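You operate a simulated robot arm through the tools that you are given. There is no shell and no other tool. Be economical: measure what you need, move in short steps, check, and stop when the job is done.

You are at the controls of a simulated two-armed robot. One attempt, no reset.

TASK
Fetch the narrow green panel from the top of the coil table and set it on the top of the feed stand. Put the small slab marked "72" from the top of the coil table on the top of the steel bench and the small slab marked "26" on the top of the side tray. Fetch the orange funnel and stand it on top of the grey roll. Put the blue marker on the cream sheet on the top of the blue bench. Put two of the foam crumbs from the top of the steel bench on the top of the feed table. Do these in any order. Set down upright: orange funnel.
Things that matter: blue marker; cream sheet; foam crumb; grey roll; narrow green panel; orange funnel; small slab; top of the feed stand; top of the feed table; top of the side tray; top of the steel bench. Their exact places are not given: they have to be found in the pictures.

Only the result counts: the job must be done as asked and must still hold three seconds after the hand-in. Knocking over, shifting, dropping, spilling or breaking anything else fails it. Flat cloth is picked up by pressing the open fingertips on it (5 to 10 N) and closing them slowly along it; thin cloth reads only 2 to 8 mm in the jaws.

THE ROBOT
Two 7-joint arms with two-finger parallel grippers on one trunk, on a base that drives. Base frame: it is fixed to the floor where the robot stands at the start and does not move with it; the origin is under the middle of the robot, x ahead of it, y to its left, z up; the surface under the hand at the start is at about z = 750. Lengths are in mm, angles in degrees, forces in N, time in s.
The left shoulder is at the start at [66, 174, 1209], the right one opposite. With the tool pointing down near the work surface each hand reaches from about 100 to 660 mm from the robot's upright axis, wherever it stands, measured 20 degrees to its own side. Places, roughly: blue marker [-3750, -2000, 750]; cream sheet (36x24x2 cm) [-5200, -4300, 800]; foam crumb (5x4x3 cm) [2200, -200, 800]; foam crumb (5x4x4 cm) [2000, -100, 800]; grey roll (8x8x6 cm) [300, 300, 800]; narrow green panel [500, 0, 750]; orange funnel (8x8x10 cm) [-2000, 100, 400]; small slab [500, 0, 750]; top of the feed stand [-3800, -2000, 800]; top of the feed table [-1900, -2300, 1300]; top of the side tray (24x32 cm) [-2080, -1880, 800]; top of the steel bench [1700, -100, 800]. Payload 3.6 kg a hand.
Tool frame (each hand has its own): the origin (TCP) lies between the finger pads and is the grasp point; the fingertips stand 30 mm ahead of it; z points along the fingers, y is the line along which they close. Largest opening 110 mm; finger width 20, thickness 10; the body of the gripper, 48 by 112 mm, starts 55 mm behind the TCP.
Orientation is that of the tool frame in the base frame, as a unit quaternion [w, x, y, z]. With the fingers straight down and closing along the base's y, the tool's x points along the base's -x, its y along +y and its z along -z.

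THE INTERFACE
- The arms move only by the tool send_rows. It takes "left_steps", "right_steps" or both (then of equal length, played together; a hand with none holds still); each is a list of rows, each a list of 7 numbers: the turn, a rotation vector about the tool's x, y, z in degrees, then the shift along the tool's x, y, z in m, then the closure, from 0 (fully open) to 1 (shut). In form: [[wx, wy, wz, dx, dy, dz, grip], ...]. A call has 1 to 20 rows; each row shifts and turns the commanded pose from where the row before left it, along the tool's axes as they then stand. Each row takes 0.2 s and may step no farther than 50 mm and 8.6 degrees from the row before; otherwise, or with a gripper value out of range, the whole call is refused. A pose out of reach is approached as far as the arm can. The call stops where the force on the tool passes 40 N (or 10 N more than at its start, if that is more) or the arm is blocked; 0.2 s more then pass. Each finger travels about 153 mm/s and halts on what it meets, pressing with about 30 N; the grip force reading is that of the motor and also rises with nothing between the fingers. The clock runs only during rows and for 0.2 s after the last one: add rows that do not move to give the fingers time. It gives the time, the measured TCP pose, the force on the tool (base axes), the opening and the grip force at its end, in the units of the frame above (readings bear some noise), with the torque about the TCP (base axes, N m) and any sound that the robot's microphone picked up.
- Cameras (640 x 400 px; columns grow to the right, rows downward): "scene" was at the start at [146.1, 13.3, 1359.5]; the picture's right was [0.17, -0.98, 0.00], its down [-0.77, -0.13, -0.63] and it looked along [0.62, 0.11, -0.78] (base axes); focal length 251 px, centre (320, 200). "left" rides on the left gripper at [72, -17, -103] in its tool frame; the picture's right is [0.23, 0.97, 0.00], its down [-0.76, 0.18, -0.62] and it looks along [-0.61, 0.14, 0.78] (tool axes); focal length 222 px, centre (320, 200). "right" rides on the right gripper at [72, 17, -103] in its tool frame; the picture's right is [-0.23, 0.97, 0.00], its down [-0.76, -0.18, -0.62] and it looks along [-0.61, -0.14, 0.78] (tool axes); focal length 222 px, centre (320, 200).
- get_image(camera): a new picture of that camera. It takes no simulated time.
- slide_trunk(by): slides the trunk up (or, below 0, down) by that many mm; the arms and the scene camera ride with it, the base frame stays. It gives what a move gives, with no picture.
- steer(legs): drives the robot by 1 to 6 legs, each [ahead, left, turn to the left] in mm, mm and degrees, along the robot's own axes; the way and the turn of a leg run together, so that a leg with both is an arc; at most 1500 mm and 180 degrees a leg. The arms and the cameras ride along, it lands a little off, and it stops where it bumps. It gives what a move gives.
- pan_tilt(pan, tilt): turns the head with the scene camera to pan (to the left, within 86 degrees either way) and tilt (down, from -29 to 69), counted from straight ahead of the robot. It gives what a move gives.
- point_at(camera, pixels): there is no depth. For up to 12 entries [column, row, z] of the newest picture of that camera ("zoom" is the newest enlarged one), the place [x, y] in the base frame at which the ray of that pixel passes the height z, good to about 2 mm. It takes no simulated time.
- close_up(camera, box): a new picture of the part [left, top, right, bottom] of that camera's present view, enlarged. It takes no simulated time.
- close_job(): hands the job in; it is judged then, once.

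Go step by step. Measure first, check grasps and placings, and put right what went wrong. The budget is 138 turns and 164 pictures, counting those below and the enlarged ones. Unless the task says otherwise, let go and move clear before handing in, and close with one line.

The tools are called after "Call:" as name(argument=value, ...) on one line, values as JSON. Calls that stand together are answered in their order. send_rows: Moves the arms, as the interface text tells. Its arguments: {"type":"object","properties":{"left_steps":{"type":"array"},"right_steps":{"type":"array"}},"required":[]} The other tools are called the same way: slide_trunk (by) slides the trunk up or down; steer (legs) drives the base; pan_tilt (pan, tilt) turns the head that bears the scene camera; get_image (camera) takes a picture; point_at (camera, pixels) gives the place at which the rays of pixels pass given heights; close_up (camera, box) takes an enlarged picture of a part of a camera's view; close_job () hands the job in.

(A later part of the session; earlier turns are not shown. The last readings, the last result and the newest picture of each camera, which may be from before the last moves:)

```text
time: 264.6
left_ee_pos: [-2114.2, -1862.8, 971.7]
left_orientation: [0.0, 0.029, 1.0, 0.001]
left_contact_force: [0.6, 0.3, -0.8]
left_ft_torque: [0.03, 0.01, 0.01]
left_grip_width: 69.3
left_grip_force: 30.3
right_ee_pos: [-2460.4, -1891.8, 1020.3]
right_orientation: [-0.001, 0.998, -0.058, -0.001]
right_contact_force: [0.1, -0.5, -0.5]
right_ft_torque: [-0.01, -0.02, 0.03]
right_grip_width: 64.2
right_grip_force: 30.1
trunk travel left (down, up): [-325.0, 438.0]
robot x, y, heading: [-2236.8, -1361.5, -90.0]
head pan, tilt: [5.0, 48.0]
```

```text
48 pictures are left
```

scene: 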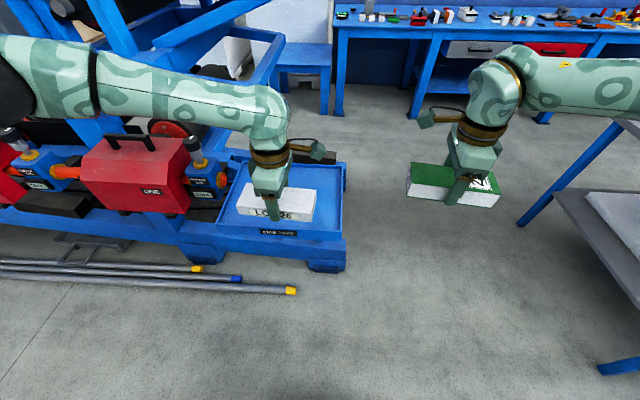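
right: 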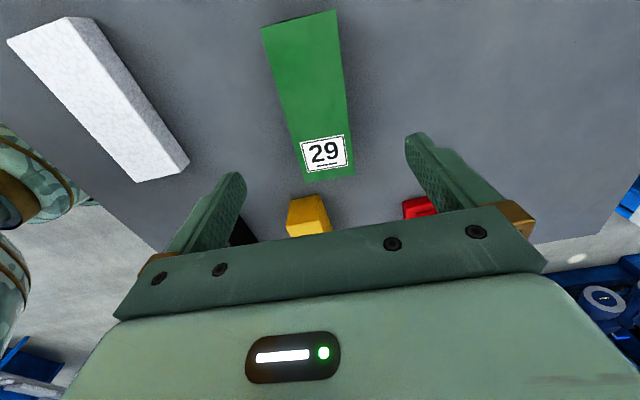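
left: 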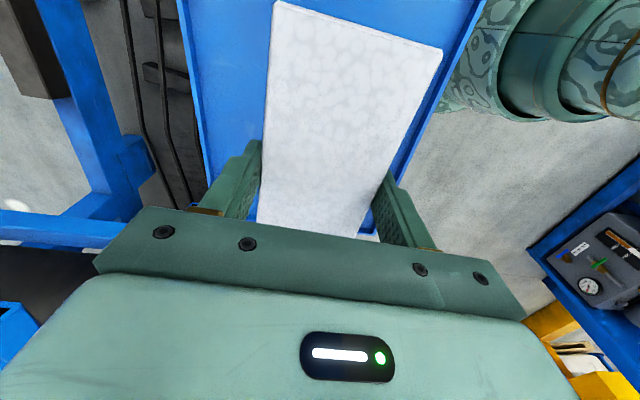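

Call:
point_at(camera="left", pixels=[[205, 160, 790], [186, 30, 790], [392, 170, 790], [470, 40, 790]])

Call:
get_image(camera="scene")

```text
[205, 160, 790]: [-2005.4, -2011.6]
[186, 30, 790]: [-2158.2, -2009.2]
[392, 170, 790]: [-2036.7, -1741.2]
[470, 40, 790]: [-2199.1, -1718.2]
```

```text
47 pictures are left
```

scene: 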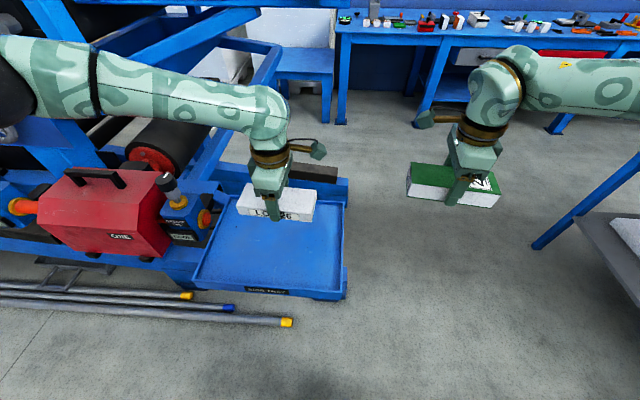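

Tray outer span y -2010…-1730. Shift 29 mm in +x, lower to ~850 and creep until contact.

Call:
send_rows(left_steps=[[0, 0, 0, -0.029, -0.006, 0.03, 0.8], [0, 0, 0, 0, 0, 0.04, 0.8], [0, 0, 0, 0, 0, 0.04, 0.8], [0, 0, 0, 0, 0, 0.008, 0.8], [0, 0, 0, 0, 0, 0.005, 0.8], [0, 0, 0, 0, 0, 0.005, 0.8], [0, 0, 0, 0, 0, 0.005, 0.8], [0, 0, 0, 0, 0, 0.005, 0.8], [0, 0, 0, 0, 0, 0.005, 0.8], [0, 0, 0, 0, 0, 0.005, 0.8], [0, 0, 0, 0, 0, 0.005, 0.8], [0, 0, 0, 0, 0, 0.005, 0.8]])

Call:
close_up(camera="scene", box=[180, 150, 370, 310])

```text
time: 266.8
left_ee_pos: [-2086.1, -1870.4, 830.5]
left_orientation: [-0.001, 0.029, 1.0, -0.003]
left_contact_force: [2.8, 7.6, 18.1]
left_ft_torque: [0.84, -0.64, 0.02]
left_grip_width: 69.7
left_grip_force: 29.9
right_ee_pos: [-2459.2, -1888.8, 1021.6]
right_orientation: [0.001, 0.998, -0.057, -0.001]
right_contact_force: [-0.1, -0.1, -1.0]
right_ft_torque: [-0.01, 0.0, -0.02]
right_grip_width: 64.6
right_grip_force: 29.6
trunk travel left (down, up): [-325.0, 438.0]
robot x, y, heading: [-2237.0, -1362.9, -90.2]
head pan, tilt: [5.0, 48.0]
stopped in row 11 (left hand): the force on the tool passed its limit at 49 N (the readings are from after the stop); the commanded pose is now the measured one
```

```text
2.50 times, centred on (275, 230) of scene
```

zoom: 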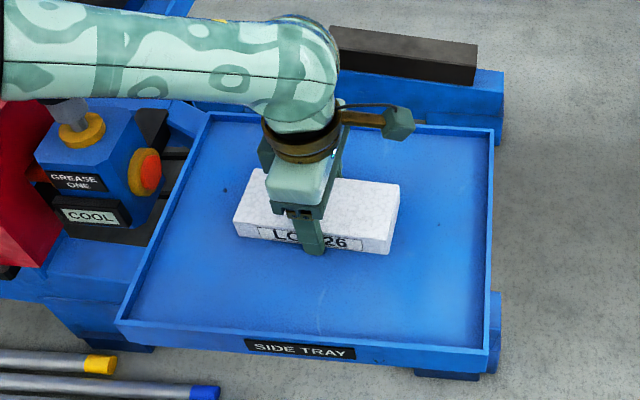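

In the middle of the tray, in contact. Release and rise.

Call:
send_rows(left_steps=[[0, 0, 0, 0, 0, 0, 0.4], [0, 0, 0, 0, 0, 0, 0.15], [0, 0, 0, 0, 0, 0, 0.15], [0, 0, 0, 0, 0, -0.03, 0.15], [0, 0, 0, 0, 0, -0.05, 0.15], [0, 0, 0, 0, 0, -0.05, 0.15], [0, 0, 0, 0, 0, -0.05, 0]])

Call:
close_up(camera="scene", box=[180, 150, 370, 310])

Call:
pan_tilt(pan=-60, tilt=30)

Call:
get_image(camera="scene")

```text
time: 268.4
left_ee_pos: [-2082.2, -1867.0, 1011.2]
left_orientation: [0.0, 0.028, 1.0, -0.002]
left_contact_force: [-0.6, 0.0, 0.2]
left_ft_torque: [-0.04, -0.01, 0.0]
left_grip_width: 109.9
left_grip_force: 0.0
right_ee_pos: [-2460.3, -1890.8, 1021.4]
right_orientation: [0.0, 0.998, -0.058, -0.001]
right_contact_force: [-0.5, -0.3, -0.7]
right_ft_torque: [0.0, 0.02, -0.03]
right_grip_width: 64.5
right_grip_force: 30.2
trunk travel left (down, up): [-325.0, 438.0]
robot x, y, heading: [-2238.4, -1362.5, -90.1]
head pan, tilt: [5.0, 48.0]
```

```text
2.50 times, centred on (275, 230) of scene
```

zoom: 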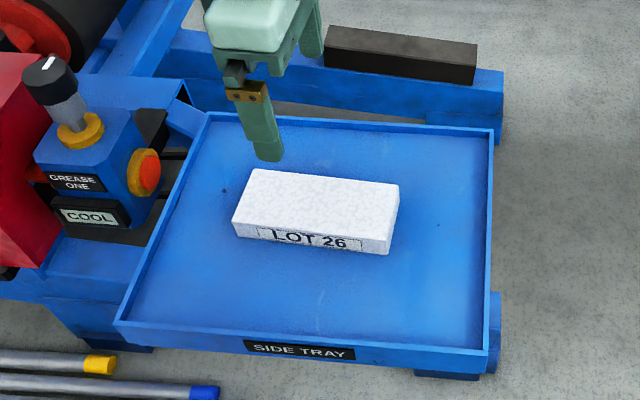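

```text
time: 269.8
left_ee_pos: [-2083.2, -1868.9, 1009.8]
left_orientation: [-0.001, 0.029, 1.0, -0.003]
left_contact_force: [-0.5, 0.1, -0.4]
left_ft_torque: [0.03, 0.0, 0.01]
left_grip_width: 110.0
left_grip_force: 0.0
right_ee_pos: [-2459.9, -1891.2, 1020.1]
right_orientation: [0.0, 0.998, -0.058, -0.001]
right_contact_force: [-0.8, 0.2, -0.9]
right_ft_torque: [0.02, -0.02, 0.0]
right_grip_width: 64.3
right_grip_force: 30.1
trunk travel left (down, up): [-325.0, 438.0]
robot x, y, heading: [-2237.6, -1362.1, -90.2]
head pan, tilt: [-60.0, 30.0]
```

```text
44 pictures are left
```

scene: 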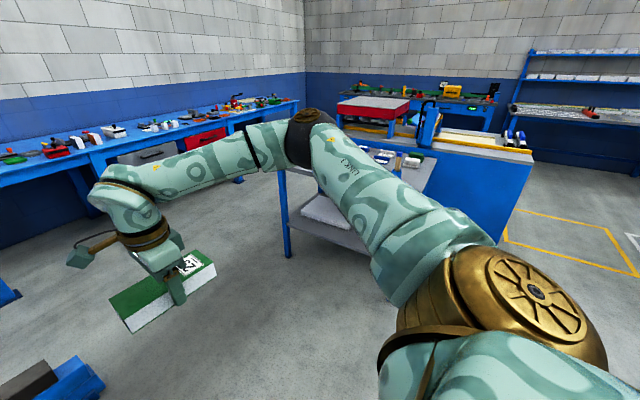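

Slab 26 is in the tray. Now approach the feed stand: back off, turn to face -x, and look.

Call:
steer(legs=[[-300, 0, 0], [0, 0, -90], [300, 750, 0]])

Call:
pan_tilt(pan=0, tilt=35)

Call:
get_image(camera="scene")

```text
time: 279.5
left_ee_pos: [-3019.3, -1991.3, 1010.4]
left_orientation: [-0.002, 0.714, 0.7, -0.001]
left_contact_force: [0.4, 0.0, 0.6]
left_ft_torque: [0.05, -0.01, 0.02]
left_grip_width: 110.0
left_grip_force: 0.1
right_ee_pos: [-3054.5, -1614.9, 1020.2]
right_orientation: [0.001, -0.679, 0.734, 0.0]
right_contact_force: [0.3, 0.4, -0.5]
right_ft_torque: [0.03, 0.0, -0.01]
right_grip_width: 64.5
right_grip_force: 30.1
trunk travel left (down, up): [-325.0, 438.0]
robot x, y, heading: [-2518.8, -1816.5, -177.9]
head pan, tilt: [-60.0, 30.0]
```

```text
time: 280.8
left_ee_pos: [-3018.3, -1990.5, 1010.2]
left_orientation: [-0.002, 0.714, 0.7, -0.001]
left_contact_force: [0.1, 0.3, 0.4]
left_ft_torque: [-0.01, 0.01, 0.02]
left_grip_width: 110.0
left_grip_force: 0.0
right_ee_pos: [-3055.2, -1613.7, 1019.1]
right_orientation: [0.001, -0.679, 0.734, 0.0]
right_contact_force: [-0.4, -0.1, -0.3]
right_ft_torque: [0.01, 0.01, 0.02]
right_grip_width: 64.2
right_grip_force: 29.6
trunk travel left (down, up): [-325.0, 438.0]
robot x, y, heading: [-2514.5, -1814.4, -178.2]
head pan, tilt: [0.0, 35.0]
```

```text
43 pictures are left
```

scene: 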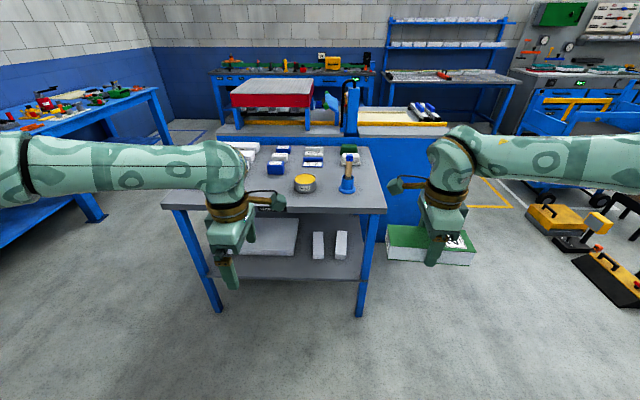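

Zoom into the stand top to find the marker and a free place.

Call:
close_up(camera="scene", box=[150, 120, 410, 230])

Call:
point_at(camera="scene", pixels=[[165, 205, 800], [386, 210, 800], [368, 148, 800], [358, 315, 0], [218, 310, 0], [305, 185, 800], [347, 190, 800]])

```text
2.46 times, centred on (280, 175) of scene
```

zoom: 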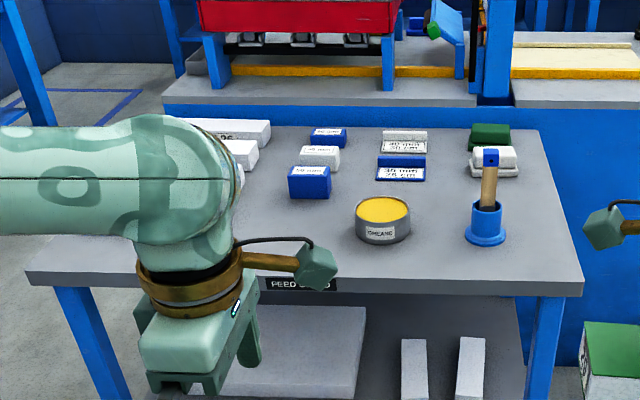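

```text
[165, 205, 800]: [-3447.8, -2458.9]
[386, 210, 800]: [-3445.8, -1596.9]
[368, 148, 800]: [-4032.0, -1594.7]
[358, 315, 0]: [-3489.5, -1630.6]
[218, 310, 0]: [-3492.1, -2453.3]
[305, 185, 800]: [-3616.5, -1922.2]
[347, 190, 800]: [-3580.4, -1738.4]
```

Objects on the stand are too small to tell. Drive closer and look down.

Call:
steer(legs=[[420, 290, -2]])

Call:
pan_tilt(pan=-15, tilt=42)

Call:
get_image(camera="scene")

Call:
close_up(camera="scene", box=[250, 100, 450, 225])

```text
time: 283.8
left_ee_pos: [-3442.0, -2267.0, 1010.0]
left_orientation: [-0.002, 0.727, 0.687, -0.001]
left_contact_force: [-0.7, -0.8, -0.3]
left_ft_torque: [0.0, 0.01, 0.01]
left_grip_width: 110.1
left_grip_force: 0.1
right_ee_pos: [-3463.1, -1888.9, 1020.1]
right_orientation: [0.0, -0.666, 0.746, 0.001]
right_contact_force: [0.5, 0.3, -0.8]
right_ft_torque: [0.01, 0.01, 0.0]
right_grip_width: 64.3
right_grip_force: 29.9
trunk travel left (down, up): [-325.0, 438.0]
robot x, y, heading: [-2936.2, -2112.6, 180.0]
head pan, tilt: [0.0, 35.0]
```

```text
time: 284.6
left_ee_pos: [-3440.1, -2265.8, 1010.4]
left_orientation: [-0.003, 0.727, 0.687, -0.001]
left_contact_force: [-0.3, -1.0, -0.1]
left_ft_torque: [0.0, 0.01, -0.01]
left_grip_width: 110.0
left_grip_force: 0.1
right_ee_pos: [-3461.0, -1889.4, 1019.6]
right_orientation: [0.0, -0.666, 0.746, 0.001]
right_contact_force: [0.1, -0.7, 0.0]
right_ft_torque: [-0.01, 0.0, -0.04]
right_grip_width: 64.5
right_grip_force: 30.2
trunk travel left (down, up): [-325.0, 438.0]
robot x, y, heading: [-2931.3, -2105.5, 180.0]
head pan, tilt: [-15.0, 42.0]
```

```text
41 pictures are left
```

scene: 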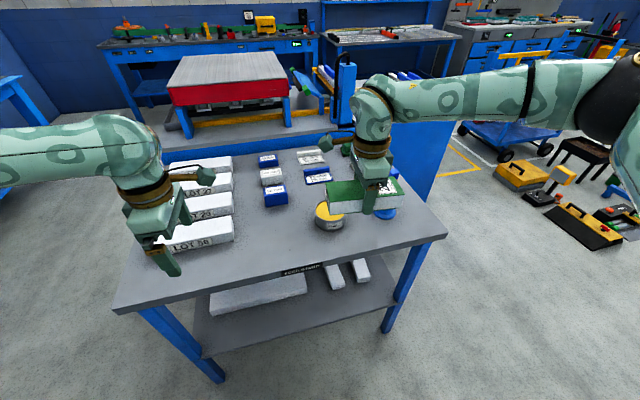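

```text
3.20 times, centred on (350, 162) of scene
```

zoom: 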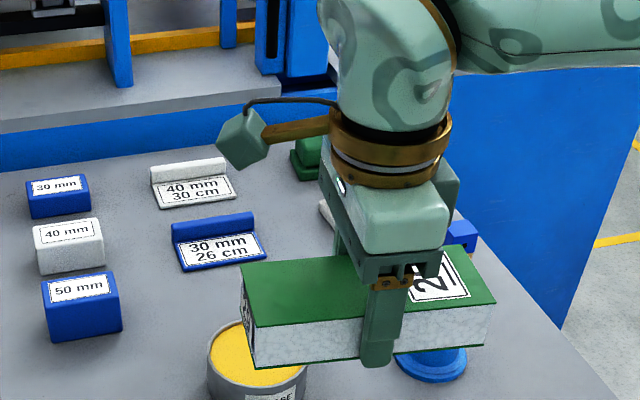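

The blue sign-like plate "30 mm / 26 cm" at zoom (218,240) is the blue marker (a white twin stands behind it). The free front area is around (265,235). Measure.

Call:
point_at(camera="scene", pixels=[[260, 235, 800], [318, 176, 805], [318, 170, 815], [215, 247, 800], [330, 225, 800], [280, 275, 800], [276, 202, 800], [115, 308, 800], [445, 235, 800], [292, 150, 800]])

Call:
get_image(camera="right")

```text
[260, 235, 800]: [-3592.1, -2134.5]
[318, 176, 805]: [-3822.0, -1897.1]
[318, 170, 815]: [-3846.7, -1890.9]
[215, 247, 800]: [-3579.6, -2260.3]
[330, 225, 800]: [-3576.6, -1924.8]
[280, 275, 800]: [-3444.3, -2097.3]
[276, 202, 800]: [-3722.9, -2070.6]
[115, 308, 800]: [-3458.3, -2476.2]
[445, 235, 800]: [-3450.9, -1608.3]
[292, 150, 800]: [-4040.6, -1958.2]
```

```text
39 pictures are left
```

right: 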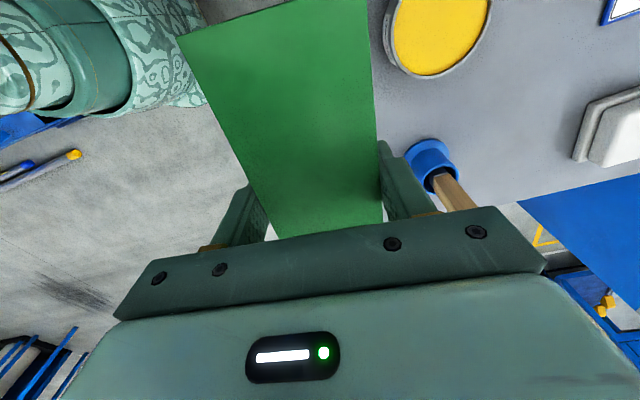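

The stand's top is at z≈800. Place the green panel at (-3530,-2110): move left hand aside, bring the right hand over, and lower to 850.

Call:
send_rows(left_steps=[[0, 0, 0, -0.03, 0, -0.02, 0], [0, 0, 0, -0.03, 0, -0.02, 0], [0, 0, 0, -0.03, 0, -0.02, 0], [0, 0, 0, -0.03, 0, -0.02, 0], [0, 0, 0, 0, 0, 0, 0], [0, 0, 0, 0, 0, 0, 0], [0, 0, 0, 0, 0, 0, 0], [0, 0, 0, 0, 0, 0, 0], [0, 0, 0, 0, 0, 0, 0], [0, 0, 0, 0, 0, 0, 0], [0, 0, 0, 0, 0, 0, 0]], right_steps=[[0, 0, 0, 0.0455, 0.0087, 0, 0.8], [0, 0, 0, 0.0455, 0.0087, 0, 0.8], [0, 0, 0, 0.0455, 0.0087, 0, 0.8], [0, 0, 0, 0.0455, 0.0087, 0, 0.8], [0, 0, 0, 0.0455, 0.0087, 0, 0.8], [0, 0, 0, 0, 0, 0.04, 0.8], [0, 0, 0, 0, 0, 0.04, 0.8], [0, 0, 0, 0, 0, 0.04, 0.8], [0, 0, 0, 0, 0, 0.03, 0.8], [0, 0, 0, 0, 0, 0.015, 0.8], [0, 0, 0, 0, 0, 0, 0.8]])

Call:
get_image(camera="scene")

```text
time: 287.0
left_ee_pos: [-3447.1, -2385.8, 1090.1]
left_orientation: [-0.002, 0.726, 0.687, -0.002]
left_contact_force: [-0.3, -0.1, 0.4]
left_ft_torque: [-0.02, 0.04, -0.02]
left_grip_width: 109.7
left_grip_force: 0.1
right_ee_pos: [-3526.3, -2111.6, 858.8]
right_orientation: [0.001, -0.666, 0.746, 0.001]
right_contact_force: [0.0, -0.8, -0.4]
right_ft_torque: [-0.02, -0.01, 0.0]
right_grip_width: 64.4
right_grip_force: 29.4
right hand out of reach, approached as far as the arm can: row 10
trunk travel left (down, up): [-325.0, 438.0]
robot x, y, heading: [-2935.6, -2111.6, 180.0]
head pan, tilt: [-15.0, 42.0]
```

```text
38 pictures are left
```

scene: 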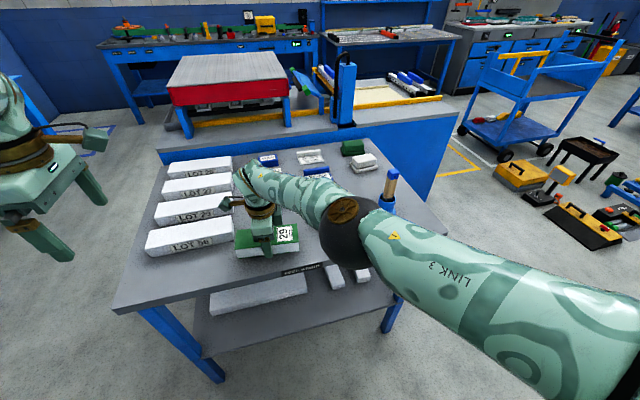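

The right arm is near its limit with its elbow low above the can. Raise it, drive closer and to the left, then lower again.

Call:
send_rows(right_steps=[[0, 0, 0, 0, 0, -0.04, 0.8], [0, 0, 0, 0, 0, -0.04, 0.8], [0, 0, 0, 0, 0, -0.04, 0.8], [0, 0, 0, 0, 0, -0.03, 0.8], [0, 0, 0, 0, 0, 0, 0.8]])

Call:
steer(legs=[[150, 140, 0]])

Call:
send_rows(right_steps=[[0, 0, 0, -0.035, -0.037, 0, 0.8], [0, 0, 0, -0.035, -0.037, 0, 0.8], [0, 0, 0, -0.035, -0.037, 0, 0.8], [0, 0, 0, -0.035, -0.037, 0, 0.8], [0, 0, 0, 0, 0, 0.04, 0.8], [0, 0, 0, 0, 0, 0.04, 0.8], [0, 0, 0, 0, 0, 0.04, 0.8], [0, 0, 0, 0, 0, 0, 0.8]])

Call:
get_image(camera="scene")

```text
time: 288.2
left_ee_pos: [-3447.8, -2386.3, 1089.9]
left_orientation: [-0.004, 0.726, 0.687, -0.001]
left_contact_force: [-0.6, 0.3, 0.3]
left_ft_torque: [0.05, -0.02, 0.02]
left_grip_width: 110.3
left_grip_force: 0.1
right_ee_pos: [-3526.1, -2109.3, 1008.6]
right_orientation: [0.001, -0.666, 0.746, 0.001]
right_contact_force: [-0.1, -0.2, -1.2]
right_ft_torque: [0.01, -0.03, -0.03]
right_grip_width: 64.3
right_grip_force: 30.3
trunk travel left (down, up): [-325.0, 438.0]
robot x, y, heading: [-2933.3, -2110.5, 180.0]
head pan, tilt: [-15.0, 42.0]
```

```text
time: 289.8
left_ee_pos: [-3598.1, -2527.4, 1089.5]
left_orientation: [-0.002, 0.725, 0.689, -0.001]
left_contact_force: [-1.1, -0.7, -0.1]
left_ft_torque: [0.01, -0.01, 0.01]
left_grip_width: 109.8
left_grip_force: 0.0
right_ee_pos: [-3677.2, -2251.9, 1007.3]
right_orientation: [0.001, -0.667, 0.745, 0.001]
right_contact_force: [-0.5, -0.8, -1.5]
right_ft_torque: [-0.01, 0.02, 0.01]
right_grip_width: 64.6
right_grip_force: 29.8
trunk travel left (down, up): [-325.0, 438.0]
robot x, y, heading: [-3082.9, -2250.1, -179.8]
head pan, tilt: [-15.0, 42.0]
```

```text
refused: row 1 steps farther than a row can; nothing moved
```

```text
37 pictures are left
```

scene: 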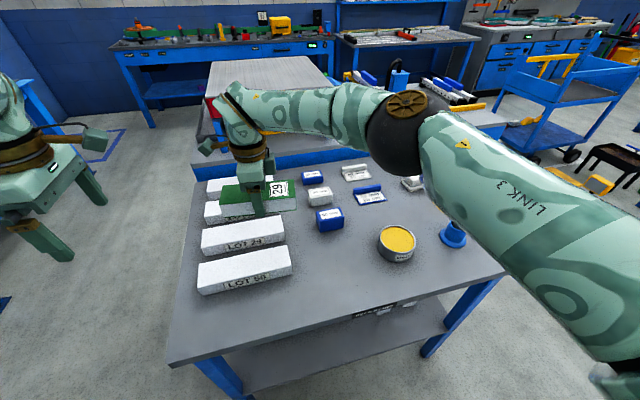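

Redo with smaller steps.

Call:
send_rows(right_steps=[[0, 0, 0, -0.0312, -0.026, 0, 0.8], [0, 0, 0, -0.0312, -0.026, 0, 0.8], [0, 0, 0, -0.0312, -0.026, 0, 0.8], [0, 0, 0, -0.0312, -0.026, 0, 0.8], [0, 0, 0, -0.0312, -0.026, 0, 0.8], [0, 0, 0, 0, 0, 0.04, 0.8], [0, 0, 0, 0, 0, 0.04, 0.8], [0, 0, 0, 0, 0, 0.04, 0.8], [0, 0, 0, 0, 0, 0.03, 0.8], [0, 0, 0, 0, 0, 0, 0.8]])

Call:
get_image(camera="scene")

```text
time: 292.0
left_ee_pos: [-3596.6, -2528.7, 1090.4]
left_orientation: [-0.003, 0.725, 0.688, -0.001]
left_contact_force: [0.0, 0.1, -0.4]
left_ft_torque: [0.01, 0.01, -0.04]
left_grip_width: 110.1
left_grip_force: 0.0
right_ee_pos: [-3529.9, -2110.1, 859.2]
right_orientation: [0.0, -0.667, 0.745, 0.001]
right_contact_force: [0.7, 0.4, -0.7]
right_ft_torque: [-0.03, 0.01, 0.05]
right_grip_width: 64.6
right_grip_force: 29.8
trunk travel left (down, up): [-325.0, 438.0]
robot x, y, heading: [-3082.9, -2252.2, -179.6]
head pan, tilt: [-15.0, 42.0]
```

```text
36 pictures are left
```

scene: 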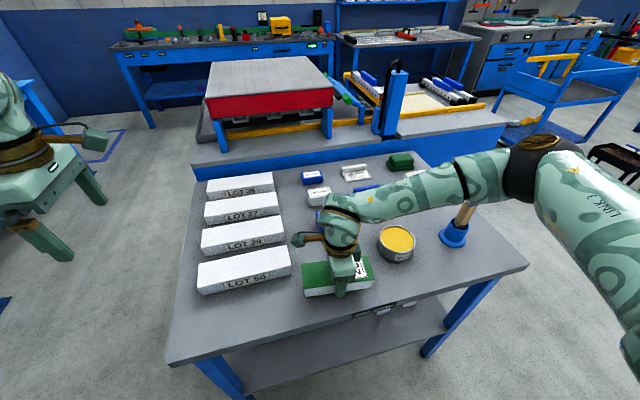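

Clear of everything. Creep down to contact.

Call:
send_rows(right_steps=[[0, 0, 0, 0, 0, 0.01, 0.8], [0, 0, 0, 0, 0, 0.005, 0.8], [0, 0, 0, 0, 0, 0.005, 0.8], [0, 0, 0, 0, 0, 0.004, 0.8], [0, 0, 0, 0, 0, 0.004, 0.8], [0, 0, 0, 0, 0, 0.004, 0.8], [0, 0, 0, 0, 0, 0.004, 0.8]])

Call:
close_up(camera="scene", box=[240, 200, 440, 325])

```text
time: 293.6
left_ee_pos: [-3595.6, -2527.0, 1092.4]
left_orientation: [-0.003, 0.726, 0.688, -0.002]
left_contact_force: [0.5, -0.3, 0.0]
left_ft_torque: [0.01, -0.04, -0.02]
left_grip_width: 109.9
left_grip_force: 0.1
right_ee_pos: [-3530.9, -2110.4, 829.0]
right_orientation: [-0.004, -0.666, 0.746, 0.001]
right_contact_force: [9.8, 4.2, 24.2]
right_ft_torque: [0.69, -1.06, 0.2]
right_grip_width: 64.6
right_grip_force: 29.7
trunk travel left (down, up): [-325.0, 438.0]
robot x, y, heading: [-3084.4, -2251.2, -179.9]
head pan, tilt: [-15.0, 42.0]
stopped in row 7 (right hand): the force on the tool passed its limit at 47 N (the readings are from after the stop); the commanded pose is now the measured one
```

```text
3.20 times, centred on (340, 262) of scene
```

zoom: 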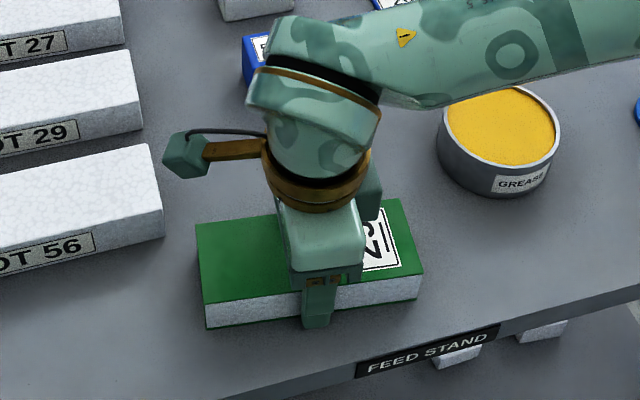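

Seated on the FEED STAND. Release and lift.

Call:
send_rows(right_steps=[[0, 0, 0, 0, 0, 0, 0.4], [0, 0, 0, 0, 0, 0, 0.15], [0, 0, 0, 0, 0, 0, 0.15], [0, 0, 0, 0, 0, -0.03, 0.15], [0, 0, 0, 0, 0, -0.05, 0.15], [0, 0, 0, 0, 0, -0.05, 0.15], [0, 0, 0, 0, 0, -0.05, 0.15], [0, 0, 0, -0.04, 0, 0, 0.3], [0, 0, 0, -0.04, 0, 0, 0.3]])

Call:
get_image(camera="scene")

Call:
get_image(camera="right")

```text
time: 294.1
left_ee_pos: [-3597.3, -2526.6, 1089.9]
left_orientation: [-0.003, 0.725, 0.688, -0.001]
left_contact_force: [0.2, 0.1, -0.6]
left_ft_torque: [0.04, 0.03, -0.03]
left_grip_width: 109.9
left_grip_force: 0.1
right_ee_pos: [-3537.7, -2109.8, 830.3]
right_orientation: [-0.008, -0.665, 0.746, 0.006]
right_contact_force: [-3.9, 1.1, 2.9]
right_ft_torque: [0.02, -0.11, 0.02]
right_grip_width: 91.5
right_grip_force: 0.0
trunk travel left (down, up): [-325.0, 438.0]
robot x, y, heading: [-3084.9, -2249.9, -179.8]
head pan, tilt: [-15.0, 42.0]
stopped in row 2 (right hand): the force on the tool passed its limit at 42 N (the readings are from after the stop); the commanded pose is now the measured one
```

```text
34 pictures are left
```

scene: 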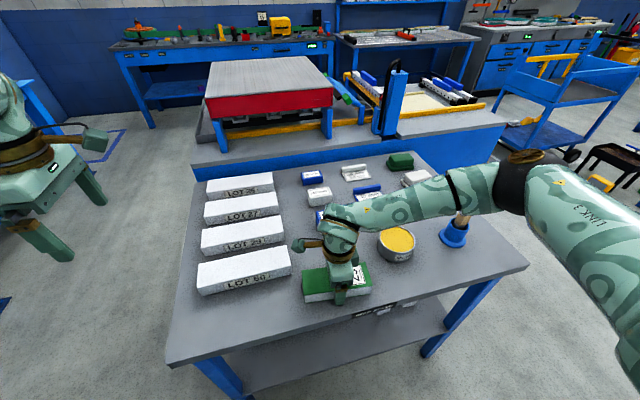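

```text
33 pictures are left
```

right: 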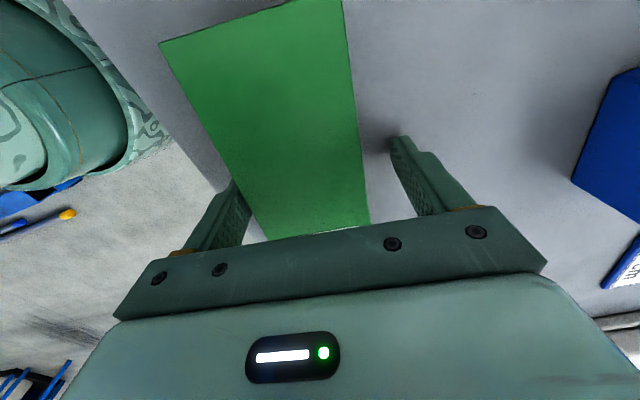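

Released with a small jolt; the panel still lies flat. Lift clear.

Call:
send_rows(right_steps=[[0, 0, 0, 0, 0, 0, 0.1], [0, 0, 0, 0, 0, -0.03, 0.1], [0, 0, 0, 0, 0, -0.05, 0.1], [0, 0, 0, 0, 0, -0.05, 0.1], [0, 0, 0, 0, 0, -0.05, 0.1], [0, 0, 0, -0.04, 0, 0, 0.3], [0, 0, 0, -0.04, 0, 0, 0.3], [0, 0, 0, -0.04, 0, 0, 0.3], [0, 0, 0, 0, 0, 0, 0.3]])

Call:
get_image(camera="scene")

Call:
close_up(camera="scene", box=[290, 140, 450, 240])

```text
time: 296.1
left_ee_pos: [-3597.4, -2527.0, 1089.9]
left_orientation: [-0.003, 0.726, 0.688, -0.001]
left_contact_force: [0.0, 0.2, 0.2]
left_ft_torque: [0.01, -0.02, -0.01]
left_grip_width: 110.1
left_grip_force: 0.1
right_ee_pos: [-3521.0, -1989.5, 1010.3]
right_orientation: [-0.006, -0.666, 0.746, 0.005]
right_contact_force: [-0.1, 0.6, 0.4]
right_ft_torque: [0.04, 0.02, 0.01]
right_grip_width: 77.2
right_grip_force: 0.1
trunk travel left (down, up): [-325.0, 438.0]
robot x, y, heading: [-3084.7, -2251.2, -180.0]
head pan, tilt: [-15.0, 42.0]
```

```text
32 pictures are left
```

scene: 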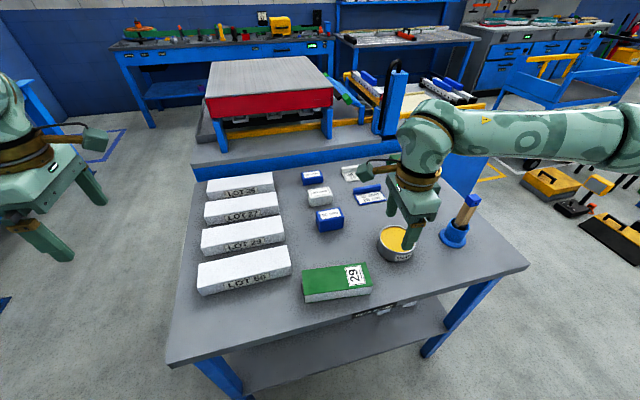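

```text
4.00 times, centred on (370, 190) of scene
```

zoom: 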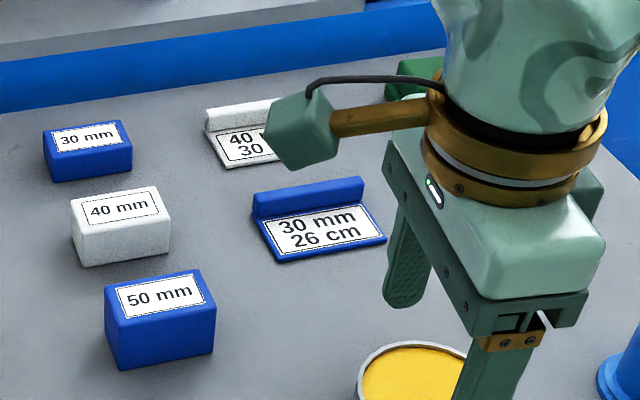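

The green panel lies well on the stand. For the marker I'd best come from the stand's north side; measure the marker ridge and check the floor there for toolboxes.

Call:
point_at(camera="zoom", pixels=[[252, 195, 830], [362, 180, 830], [258, 218, 820], [370, 203, 820], [275, 262, 802], [385, 240, 802]])

Call:
point_at(camera="scene", pixels=[[545, 195, 0], [575, 235, 0], [630, 262, 0], [480, 165, 0], [520, 175, 0], [440, 165, 800]])

```text
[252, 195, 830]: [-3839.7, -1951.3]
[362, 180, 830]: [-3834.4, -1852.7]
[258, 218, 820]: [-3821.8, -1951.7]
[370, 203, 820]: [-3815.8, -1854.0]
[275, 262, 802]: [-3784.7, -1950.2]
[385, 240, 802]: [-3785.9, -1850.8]
```

```text
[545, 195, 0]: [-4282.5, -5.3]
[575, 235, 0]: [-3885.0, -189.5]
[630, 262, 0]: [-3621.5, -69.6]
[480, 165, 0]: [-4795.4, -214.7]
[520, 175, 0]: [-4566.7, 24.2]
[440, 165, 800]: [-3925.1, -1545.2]
```

The floor there is free. Marker spans y -1951…-1852, ridge at x≈-3835. Drive to the north side facing -y and turn the right hand back.

Call:
steer(legs=[[-300, 0, 0], [0, -900, 0], [0, 0, 90], [0, -900, 0]])

Call:
send_rows(right_steps=[[0, 0, -8.05, 0, 0, 0, 0.3], [0, 0, -8.05, 0, 0, 0, 0.3], [0, 0, -8.05, 0, 0, 0, 0.3], [0, 0, -8.05, 0, 0, 0, 0.3], [0, 0, -8.05, 0, 0, 0, 0.3], [0, 0, -8.05, 0, 0, 0, 0.3], [0, 0, -8.05, 0, 0, 0, 0.3], [0, 0, -8.05, 0, 0, 0, 0.3], [0, 0, -8.05, 0, 0, 0, 0.3], [0, 0, -8.05, 0, 0, 0, 0.3], [0, 0, -8.05, 0, 0, 0, 0.4], [0, 0, -8.05, 0, 0, 0, 0.4], [0, 0, 0, 0, 0, 0, 0.4]])

Call:
pan_tilt(pan=-5, tilt=45)

Call:
get_image(camera="scene")

Call:
get_image(camera="right")

```text
time: 310.7
left_ee_pos: [-3408.0, -1880.1, 1090.7]
left_orientation: [-0.001, 0.021, 1.0, -0.003]
left_contact_force: [0.5, -0.3, 0.4]
left_ft_torque: [0.01, -0.01, 0.03]
left_grip_width: 109.9
left_grip_force: 0.0
right_ee_pos: [-3947.2, -1810.0, 1011.7]
right_orientation: [0.008, 0.999, -0.052, 0.001]
right_contact_force: [-0.5, -0.3, -0.5]
right_ft_torque: [-0.01, -0.01, -0.01]
right_grip_width: 77.1
right_grip_force: 0.0
trunk travel left (down, up): [-325.0, 438.0]
robot x, y, heading: [-3689.6, -1372.7, -89.5]
head pan, tilt: [-15.0, 42.0]
```

```text
time: 313.5
left_ee_pos: [-3409.4, -1880.3, 1090.0]
left_orientation: [-0.001, 0.022, 1.0, -0.003]
left_contact_force: [-0.2, -0.2, -0.3]
left_ft_torque: [0.01, -0.01, 0.04]
left_grip_width: 110.1
left_grip_force: 0.0
right_ee_pos: [-3947.2, -1808.7, 1011.2]
right_orientation: [0.007, 0.703, 0.712, -0.005]
right_contact_force: [0.3, 0.6, 0.6]
right_ft_torque: [-0.01, -0.02, 0.02]
right_grip_width: 65.9
right_grip_force: 0.0
trunk travel left (down, up): [-325.0, 438.0]
robot x, y, heading: [-3689.4, -1370.6, -89.2]
head pan, tilt: [-15.0, 42.0]
```

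```text
time: 314.2
left_ee_pos: [-3409.0, -1879.8, 1090.3]
left_orientation: [-0.001, 0.023, 1.0, -0.002]
left_contact_force: [-0.2, -0.1, 0.1]
left_ft_torque: [-0.03, -0.04, 0.0]
left_grip_width: 109.9
left_grip_force: 0.1
right_ee_pos: [-3947.2, -1810.3, 1011.7]
right_orientation: [0.006, 0.702, 0.712, -0.005]
right_contact_force: [-0.1, 0.8, 0.1]
right_ft_torque: [0.0, 0.01, -0.01]
right_grip_width: 66.2
right_grip_force: 0.1
trunk travel left (down, up): [-325.0, 438.0]
robot x, y, heading: [-3693.1, -1369.5, -89.3]
head pan, tilt: [-5.0, 45.0]
```

```text
30 pictures are left
```

scene: 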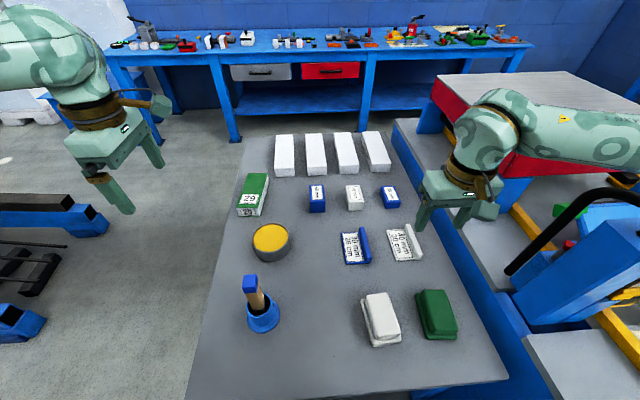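

```text
29 pictures are left
```

right: 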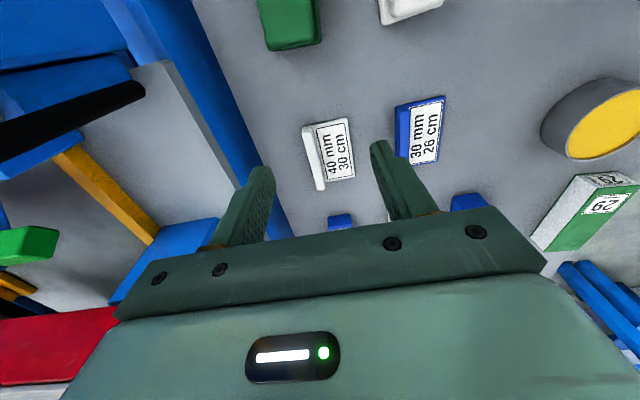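

The wrist view shows the blue marker with its ridge at (402,130). Measure the ridge from both cameras.

Call:
close_up(camera="scene", box=[320, 215, 440, 290])

Call:
point_at(camera="zoom", pixels=[[225, 68, 825], [262, 245, 825], [245, 150, 825], [115, 105, 805], [135, 260, 805], [275, 238, 805]])

Call:
close_up(camera="right", box=[370, 80, 466, 180])

Call:
point_at(camera="right", pixels=[[402, 130, 825], [407, 130, 825], [404, 108, 825], [397, 158, 825], [440, 130, 803], [402, 130, 810]])

```text
5.33 times, centred on (380, 252) of scene
```

zoom: 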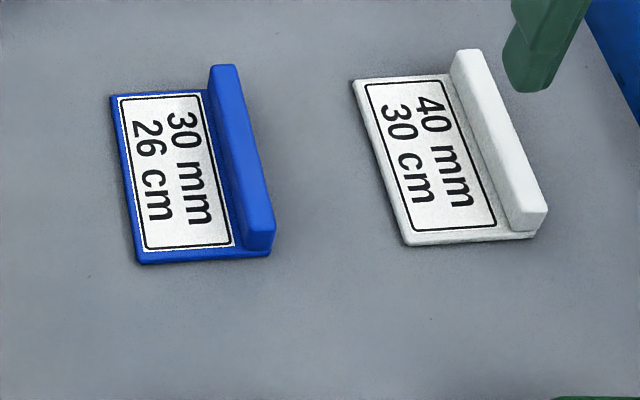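

```text
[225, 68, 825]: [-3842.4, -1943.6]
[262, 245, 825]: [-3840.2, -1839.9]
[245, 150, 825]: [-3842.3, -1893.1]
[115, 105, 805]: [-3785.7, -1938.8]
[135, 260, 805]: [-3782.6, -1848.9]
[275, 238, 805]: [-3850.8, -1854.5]
```

```text
4.00 times, centred on (418, 130) of right
```

zoom: 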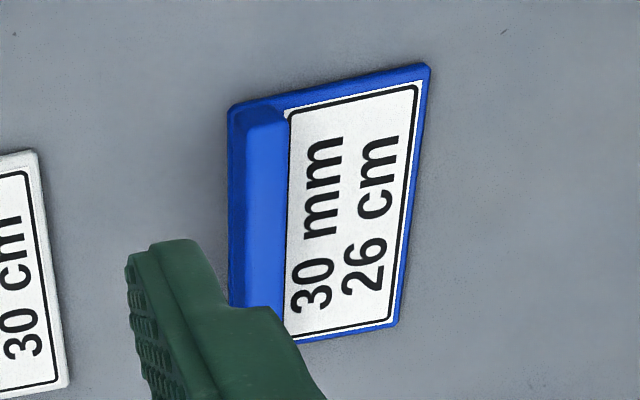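

```text
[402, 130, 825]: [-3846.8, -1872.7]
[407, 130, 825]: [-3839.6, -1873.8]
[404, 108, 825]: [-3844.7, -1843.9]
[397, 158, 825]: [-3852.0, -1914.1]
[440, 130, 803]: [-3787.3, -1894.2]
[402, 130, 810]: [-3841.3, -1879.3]
```

Ridge: centre x≈-3841, y≈-1895, top z≈825. Move over it, down to z≈872, jaws ~50 mm, and check.

Call:
send_rows(right_steps=[[0, 0, 0, -0.0216, 0.026, 0.03, 0.4], [0, 0, 0, -0.0216, 0.026, 0.03, 0.5], [0, 0, 0, -0.0216, 0.026, 0.03, 0.55], [0, 0, 0, -0.0216, 0.026, 0.03, 0.55], [0, 0, 0, 0, 0, 0.02, 0.55], [0, 0, 0, 0, 0, 0, 0.55]])

Call:
get_image(camera="right")

Call:
close_up(camera="scene", box=[300, 190, 460, 290])

```text
time: 315.6
left_ee_pos: [-3407.0, -1880.6, 1092.0]
left_orientation: [-0.002, 0.021, 1.0, -0.002]
left_contact_force: [-0.6, -0.7, 0.5]
left_ft_torque: [-0.02, 0.02, -0.03]
left_grip_width: 109.9
left_grip_force: 0.0
right_ee_pos: [-3841.4, -1896.1, 871.1]
right_orientation: [0.006, 0.703, 0.711, -0.005]
right_contact_force: [0.7, -0.7, -0.4]
right_ft_torque: [-0.04, -0.01, 0.01]
right_grip_width: 49.4
right_grip_force: 0.0
trunk travel left (down, up): [-325.0, 438.0]
robot x, y, heading: [-3692.7, -1369.1, -89.5]
head pan, tilt: [-5.0, 45.0]
```

```text
26 pictures are left
```

right: 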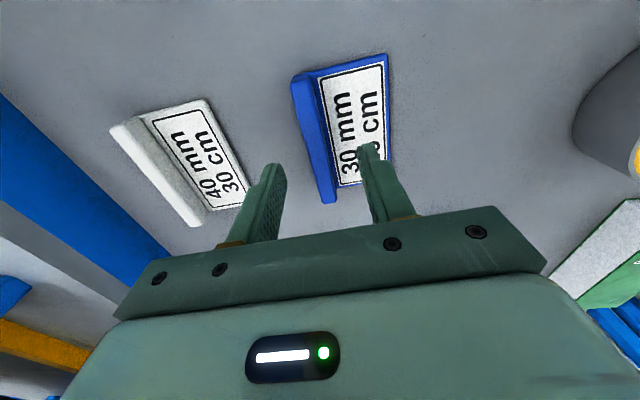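

```text
4.00 times, centred on (380, 240) of scene
```

zoom: 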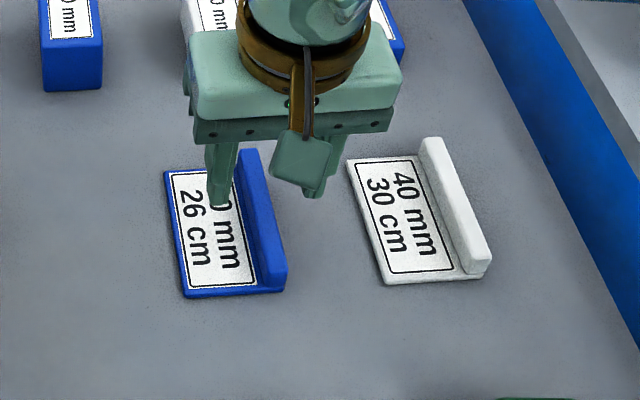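

Call:
point_at(camera="right", pixels=[[302, 90, 823], [315, 140, 823], [328, 195, 823]])

Call:
send_rows(right_steps=[[0, 0, 0, 0, 0, 0.015, 0.55], [0, 0, 0, 0, 0, 0.01, 0.55], [0, 0, 0, 0, 0, 0.007, 0.55], [0, 0, 0, 0, 0, 0, 0.55], [0, 0, 0, 0, 0, 0, 0.7], [0, 0, 0, 0, 0, 0, 0.85], [0, 0, 0, 0, 0, 0, 0.95], [0, 0, 0, 0, 0, 0, 0.95], [0, 0, 0, 0, 0, 0, 0.95]])

```text
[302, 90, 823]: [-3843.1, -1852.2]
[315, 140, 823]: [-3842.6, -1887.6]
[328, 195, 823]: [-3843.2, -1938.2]
```

```text
time: 317.6
left_ee_pos: [-3408.1, -1880.6, 1091.2]
left_orientation: [-0.001, 0.022, 1.0, -0.002]
left_contact_force: [0.5, -1.0, -0.1]
left_ft_torque: [-0.01, 0.03, 0.0]
left_grip_width: 109.9
left_grip_force: 0.1
right_ee_pos: [-3842.8, -1895.7, 840.5]
right_orientation: [0.007, 0.703, 0.711, -0.005]
right_contact_force: [1.2, 0.8, 0.5]
right_ft_torque: [0.01, 0.05, 0.0]
right_grip_width: 12.8
right_grip_force: 29.7
trunk travel left (down, up): [-325.0, 438.0]
robot x, y, heading: [-3687.8, -1369.6, -89.5]
head pan, tilt: [-5.0, 45.0]
```

Ridge gripped (12.8 mm). Lift and look for the cream sheet on the far blue bench.

Call:
send_rows(right_steps=[[0, 0, 0, 0, 0, -0.02, 0.95], [0, 0, 0, 0, 0, -0.04, 0.95], [0, 0, 0, 0, 0, -0.05, 0.95], [0, 0, 0, 0, 0, -0.05, 0.95], [0, 0, 0, 0, 0, -0.03, 0.95]])

Call:
pan_tilt(pan=-30, tilt=20)

Call:
get_image(camera="scene")

Call:
point_at(camera="scene", pixels=[[320, 150, 800], [200, 100, 800], [250, 150, 0], [400, 120, 800], [100, 200, 0]])

```text
time: 318.8
left_ee_pos: [-3408.4, -1880.2, 1091.6]
left_orientation: [-0.001, 0.022, 1.0, -0.002]
left_contact_force: [0.8, -0.2, -0.1]
left_ft_torque: [0.02, 0.0, -0.01]
left_grip_width: 110.3
left_grip_force: 0.1
right_ee_pos: [-3842.4, -1891.2, 1033.4]
right_orientation: [0.007, 0.703, 0.711, -0.005]
right_contact_force: [0.1, 0.1, 0.4]
right_ft_torque: [0.0, 0.0, -0.01]
right_grip_width: 13.0
right_grip_force: 30.0
trunk travel left (down, up): [-325.0, 438.0]
robot x, y, heading: [-3689.1, -1370.0, -89.4]
head pan, tilt: [-5.0, 45.0]
```

```text
time: 319.7
left_ee_pos: [-3407.7, -1880.6, 1089.6]
left_orientation: [-0.001, 0.021, 1.0, -0.002]
left_contact_force: [0.5, -0.3, -0.2]
left_ft_torque: [-0.02, -0.03, 0.03]
left_grip_width: 110.0
left_grip_force: 0.0
right_ee_pos: [-3842.2, -1891.2, 1032.3]
right_orientation: [0.005, 0.703, 0.711, -0.004]
right_contact_force: [-0.4, 0.1, -1.4]
right_ft_torque: [-0.01, 0.01, 0.01]
right_grip_width: 13.0
right_grip_force: 29.7
trunk travel left (down, up): [-325.0, 438.0]
robot x, y, heading: [-3691.1, -1373.1, -89.1]
head pan, tilt: [-30.0, 20.0]
```

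```text
24 pictures are left
```

scene: 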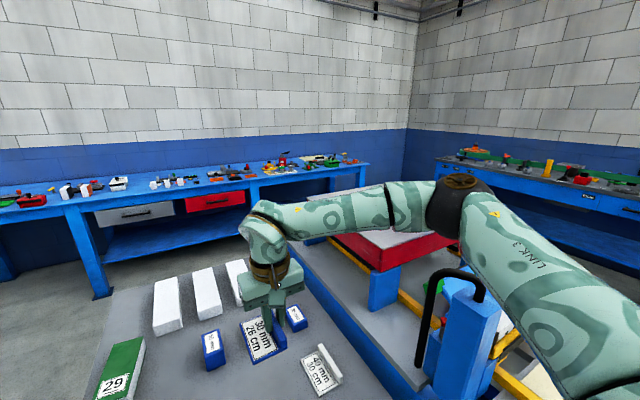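

```text
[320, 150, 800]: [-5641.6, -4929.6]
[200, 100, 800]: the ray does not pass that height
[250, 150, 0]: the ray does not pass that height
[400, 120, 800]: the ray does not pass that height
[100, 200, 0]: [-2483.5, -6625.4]
```

The south blue bench runs along the wall; its right end at (320,160) shows a pale sheet. Zoom and measure.

Call:
close_up(camera="scene", box=[220, 130, 380, 230])

Call:
point_at(camera="scene", pixels=[[100, 297, 0], [190, 245, 0], [320, 160, 800], [320, 163, 800], [368, 165, 800], [250, 183, 800], [70, 210, 800]])

```text
4.00 times, centred on (300, 180) of scene
```

zoom: 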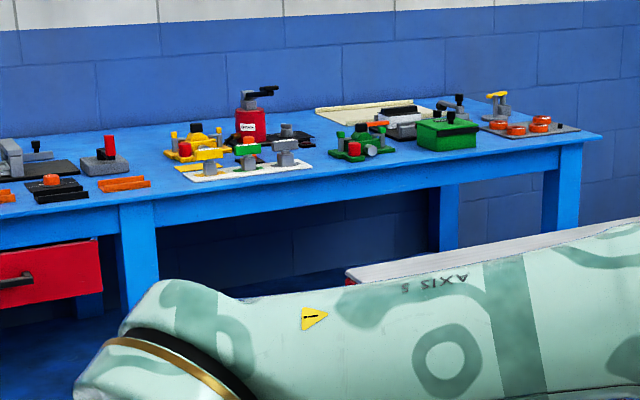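

```text
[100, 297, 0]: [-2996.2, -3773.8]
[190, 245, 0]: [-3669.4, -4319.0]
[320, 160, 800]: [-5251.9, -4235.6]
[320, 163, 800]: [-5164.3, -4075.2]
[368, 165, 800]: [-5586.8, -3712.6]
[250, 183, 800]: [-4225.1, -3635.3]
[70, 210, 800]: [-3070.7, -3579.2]
```

Cream sheet at about (-5200,-4270) near the back of the south bench. I'll drive around the stand's east side and along the bench front to x≈-5190.

Call:
steer(legs=[[0, 800, -1], [1500, 0, 0], [130, 0, 0], [0, -1500, 0], [0, -750, 0]])

Call:
pan_tilt(pan=0, tilt=30)

Call:
get_image(camera="scene")

```text
time: 342.8
left_ee_pos: [-4904.1, -3499.4, 1091.7]
left_orientation: [-0.001, 0.041, 0.999, -0.003]
left_contact_force: [-0.5, 0.8, 0.0]
left_ft_torque: [-0.01, 0.0, -0.02]
left_grip_width: 110.1
left_grip_force: 0.1
right_ee_pos: [-5336.0, -3494.9, 1032.0]
right_orientation: [0.006, 0.717, 0.697, -0.005]
right_contact_force: [0.5, 0.1, -0.6]
right_ft_torque: [0.03, 0.05, -0.05]
right_grip_width: 13.2
right_grip_force: 29.3
trunk travel left (down, up): [-325.0, 438.0]
robot x, y, heading: [-5163.4, -2976.7, -91.5]
head pan, tilt: [-30.0, 20.0]
```

```text
time: 343.7
left_ee_pos: [-4902.6, -3500.7, 1091.0]
left_orientation: [-0.001, 0.041, 0.999, -0.003]
left_contact_force: [-0.5, -0.1, 0.3]
left_ft_torque: [-0.01, -0.01, 0.03]
left_grip_width: 110.0
left_grip_force: 0.1
right_ee_pos: [-5336.2, -3494.6, 1032.9]
right_orientation: [0.006, 0.717, 0.697, -0.005]
right_contact_force: [-0.2, 0.2, -0.8]
right_ft_torque: [0.02, 0.02, 0.0]
right_grip_width: 12.9
right_grip_force: 30.3
trunk travel left (down, up): [-325.0, 438.0]
robot x, y, heading: [-5162.3, -2980.1, -91.5]
head pan, tilt: [0.0, 30.0]
```

```text
22 pictures are left
```

scene: 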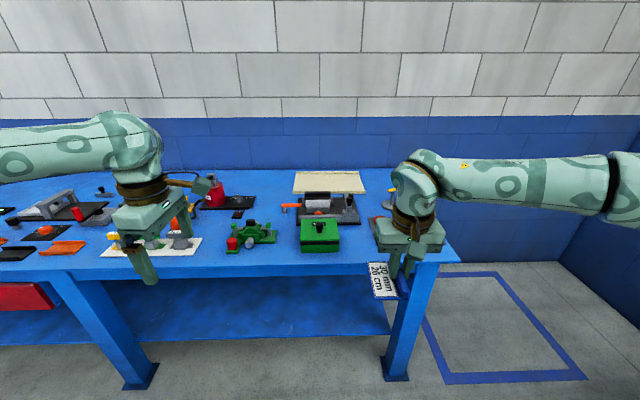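

The cream sheet lies at (328,182), and the floor west of the bench end is open (blue outline). Measure all.

Call:
close_up(camera="scene", box=[260, 150, 420, 250])

Call:
point_at(camera="scene", pixels=[[298, 172, 800], [358, 171, 800], [366, 193, 800], [292, 193, 800], [462, 262, 800], [430, 300, 0], [587, 378, 0], [525, 272, 0], [448, 382, 0], [310, 222, 800], [345, 222, 800], [600, 250, 0]])

```text
4.00 times, centred on (340, 200) of scene
```

zoom: 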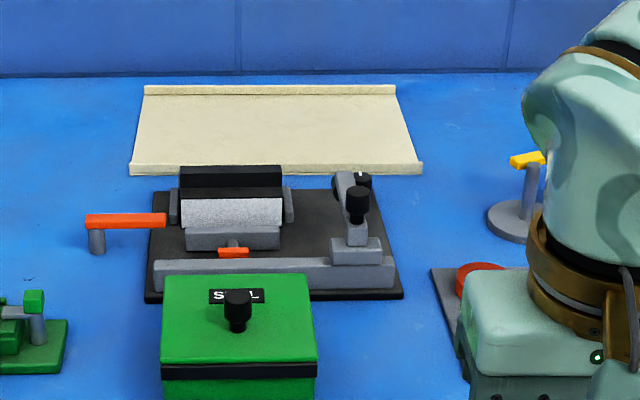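

```text
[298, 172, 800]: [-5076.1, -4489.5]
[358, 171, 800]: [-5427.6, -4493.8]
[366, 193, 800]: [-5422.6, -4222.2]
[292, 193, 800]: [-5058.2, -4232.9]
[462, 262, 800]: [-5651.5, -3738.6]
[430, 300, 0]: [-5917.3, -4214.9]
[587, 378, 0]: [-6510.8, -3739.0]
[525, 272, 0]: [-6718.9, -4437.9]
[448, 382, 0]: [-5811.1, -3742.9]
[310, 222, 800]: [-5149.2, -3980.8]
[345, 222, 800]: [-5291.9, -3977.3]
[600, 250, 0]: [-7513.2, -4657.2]
```

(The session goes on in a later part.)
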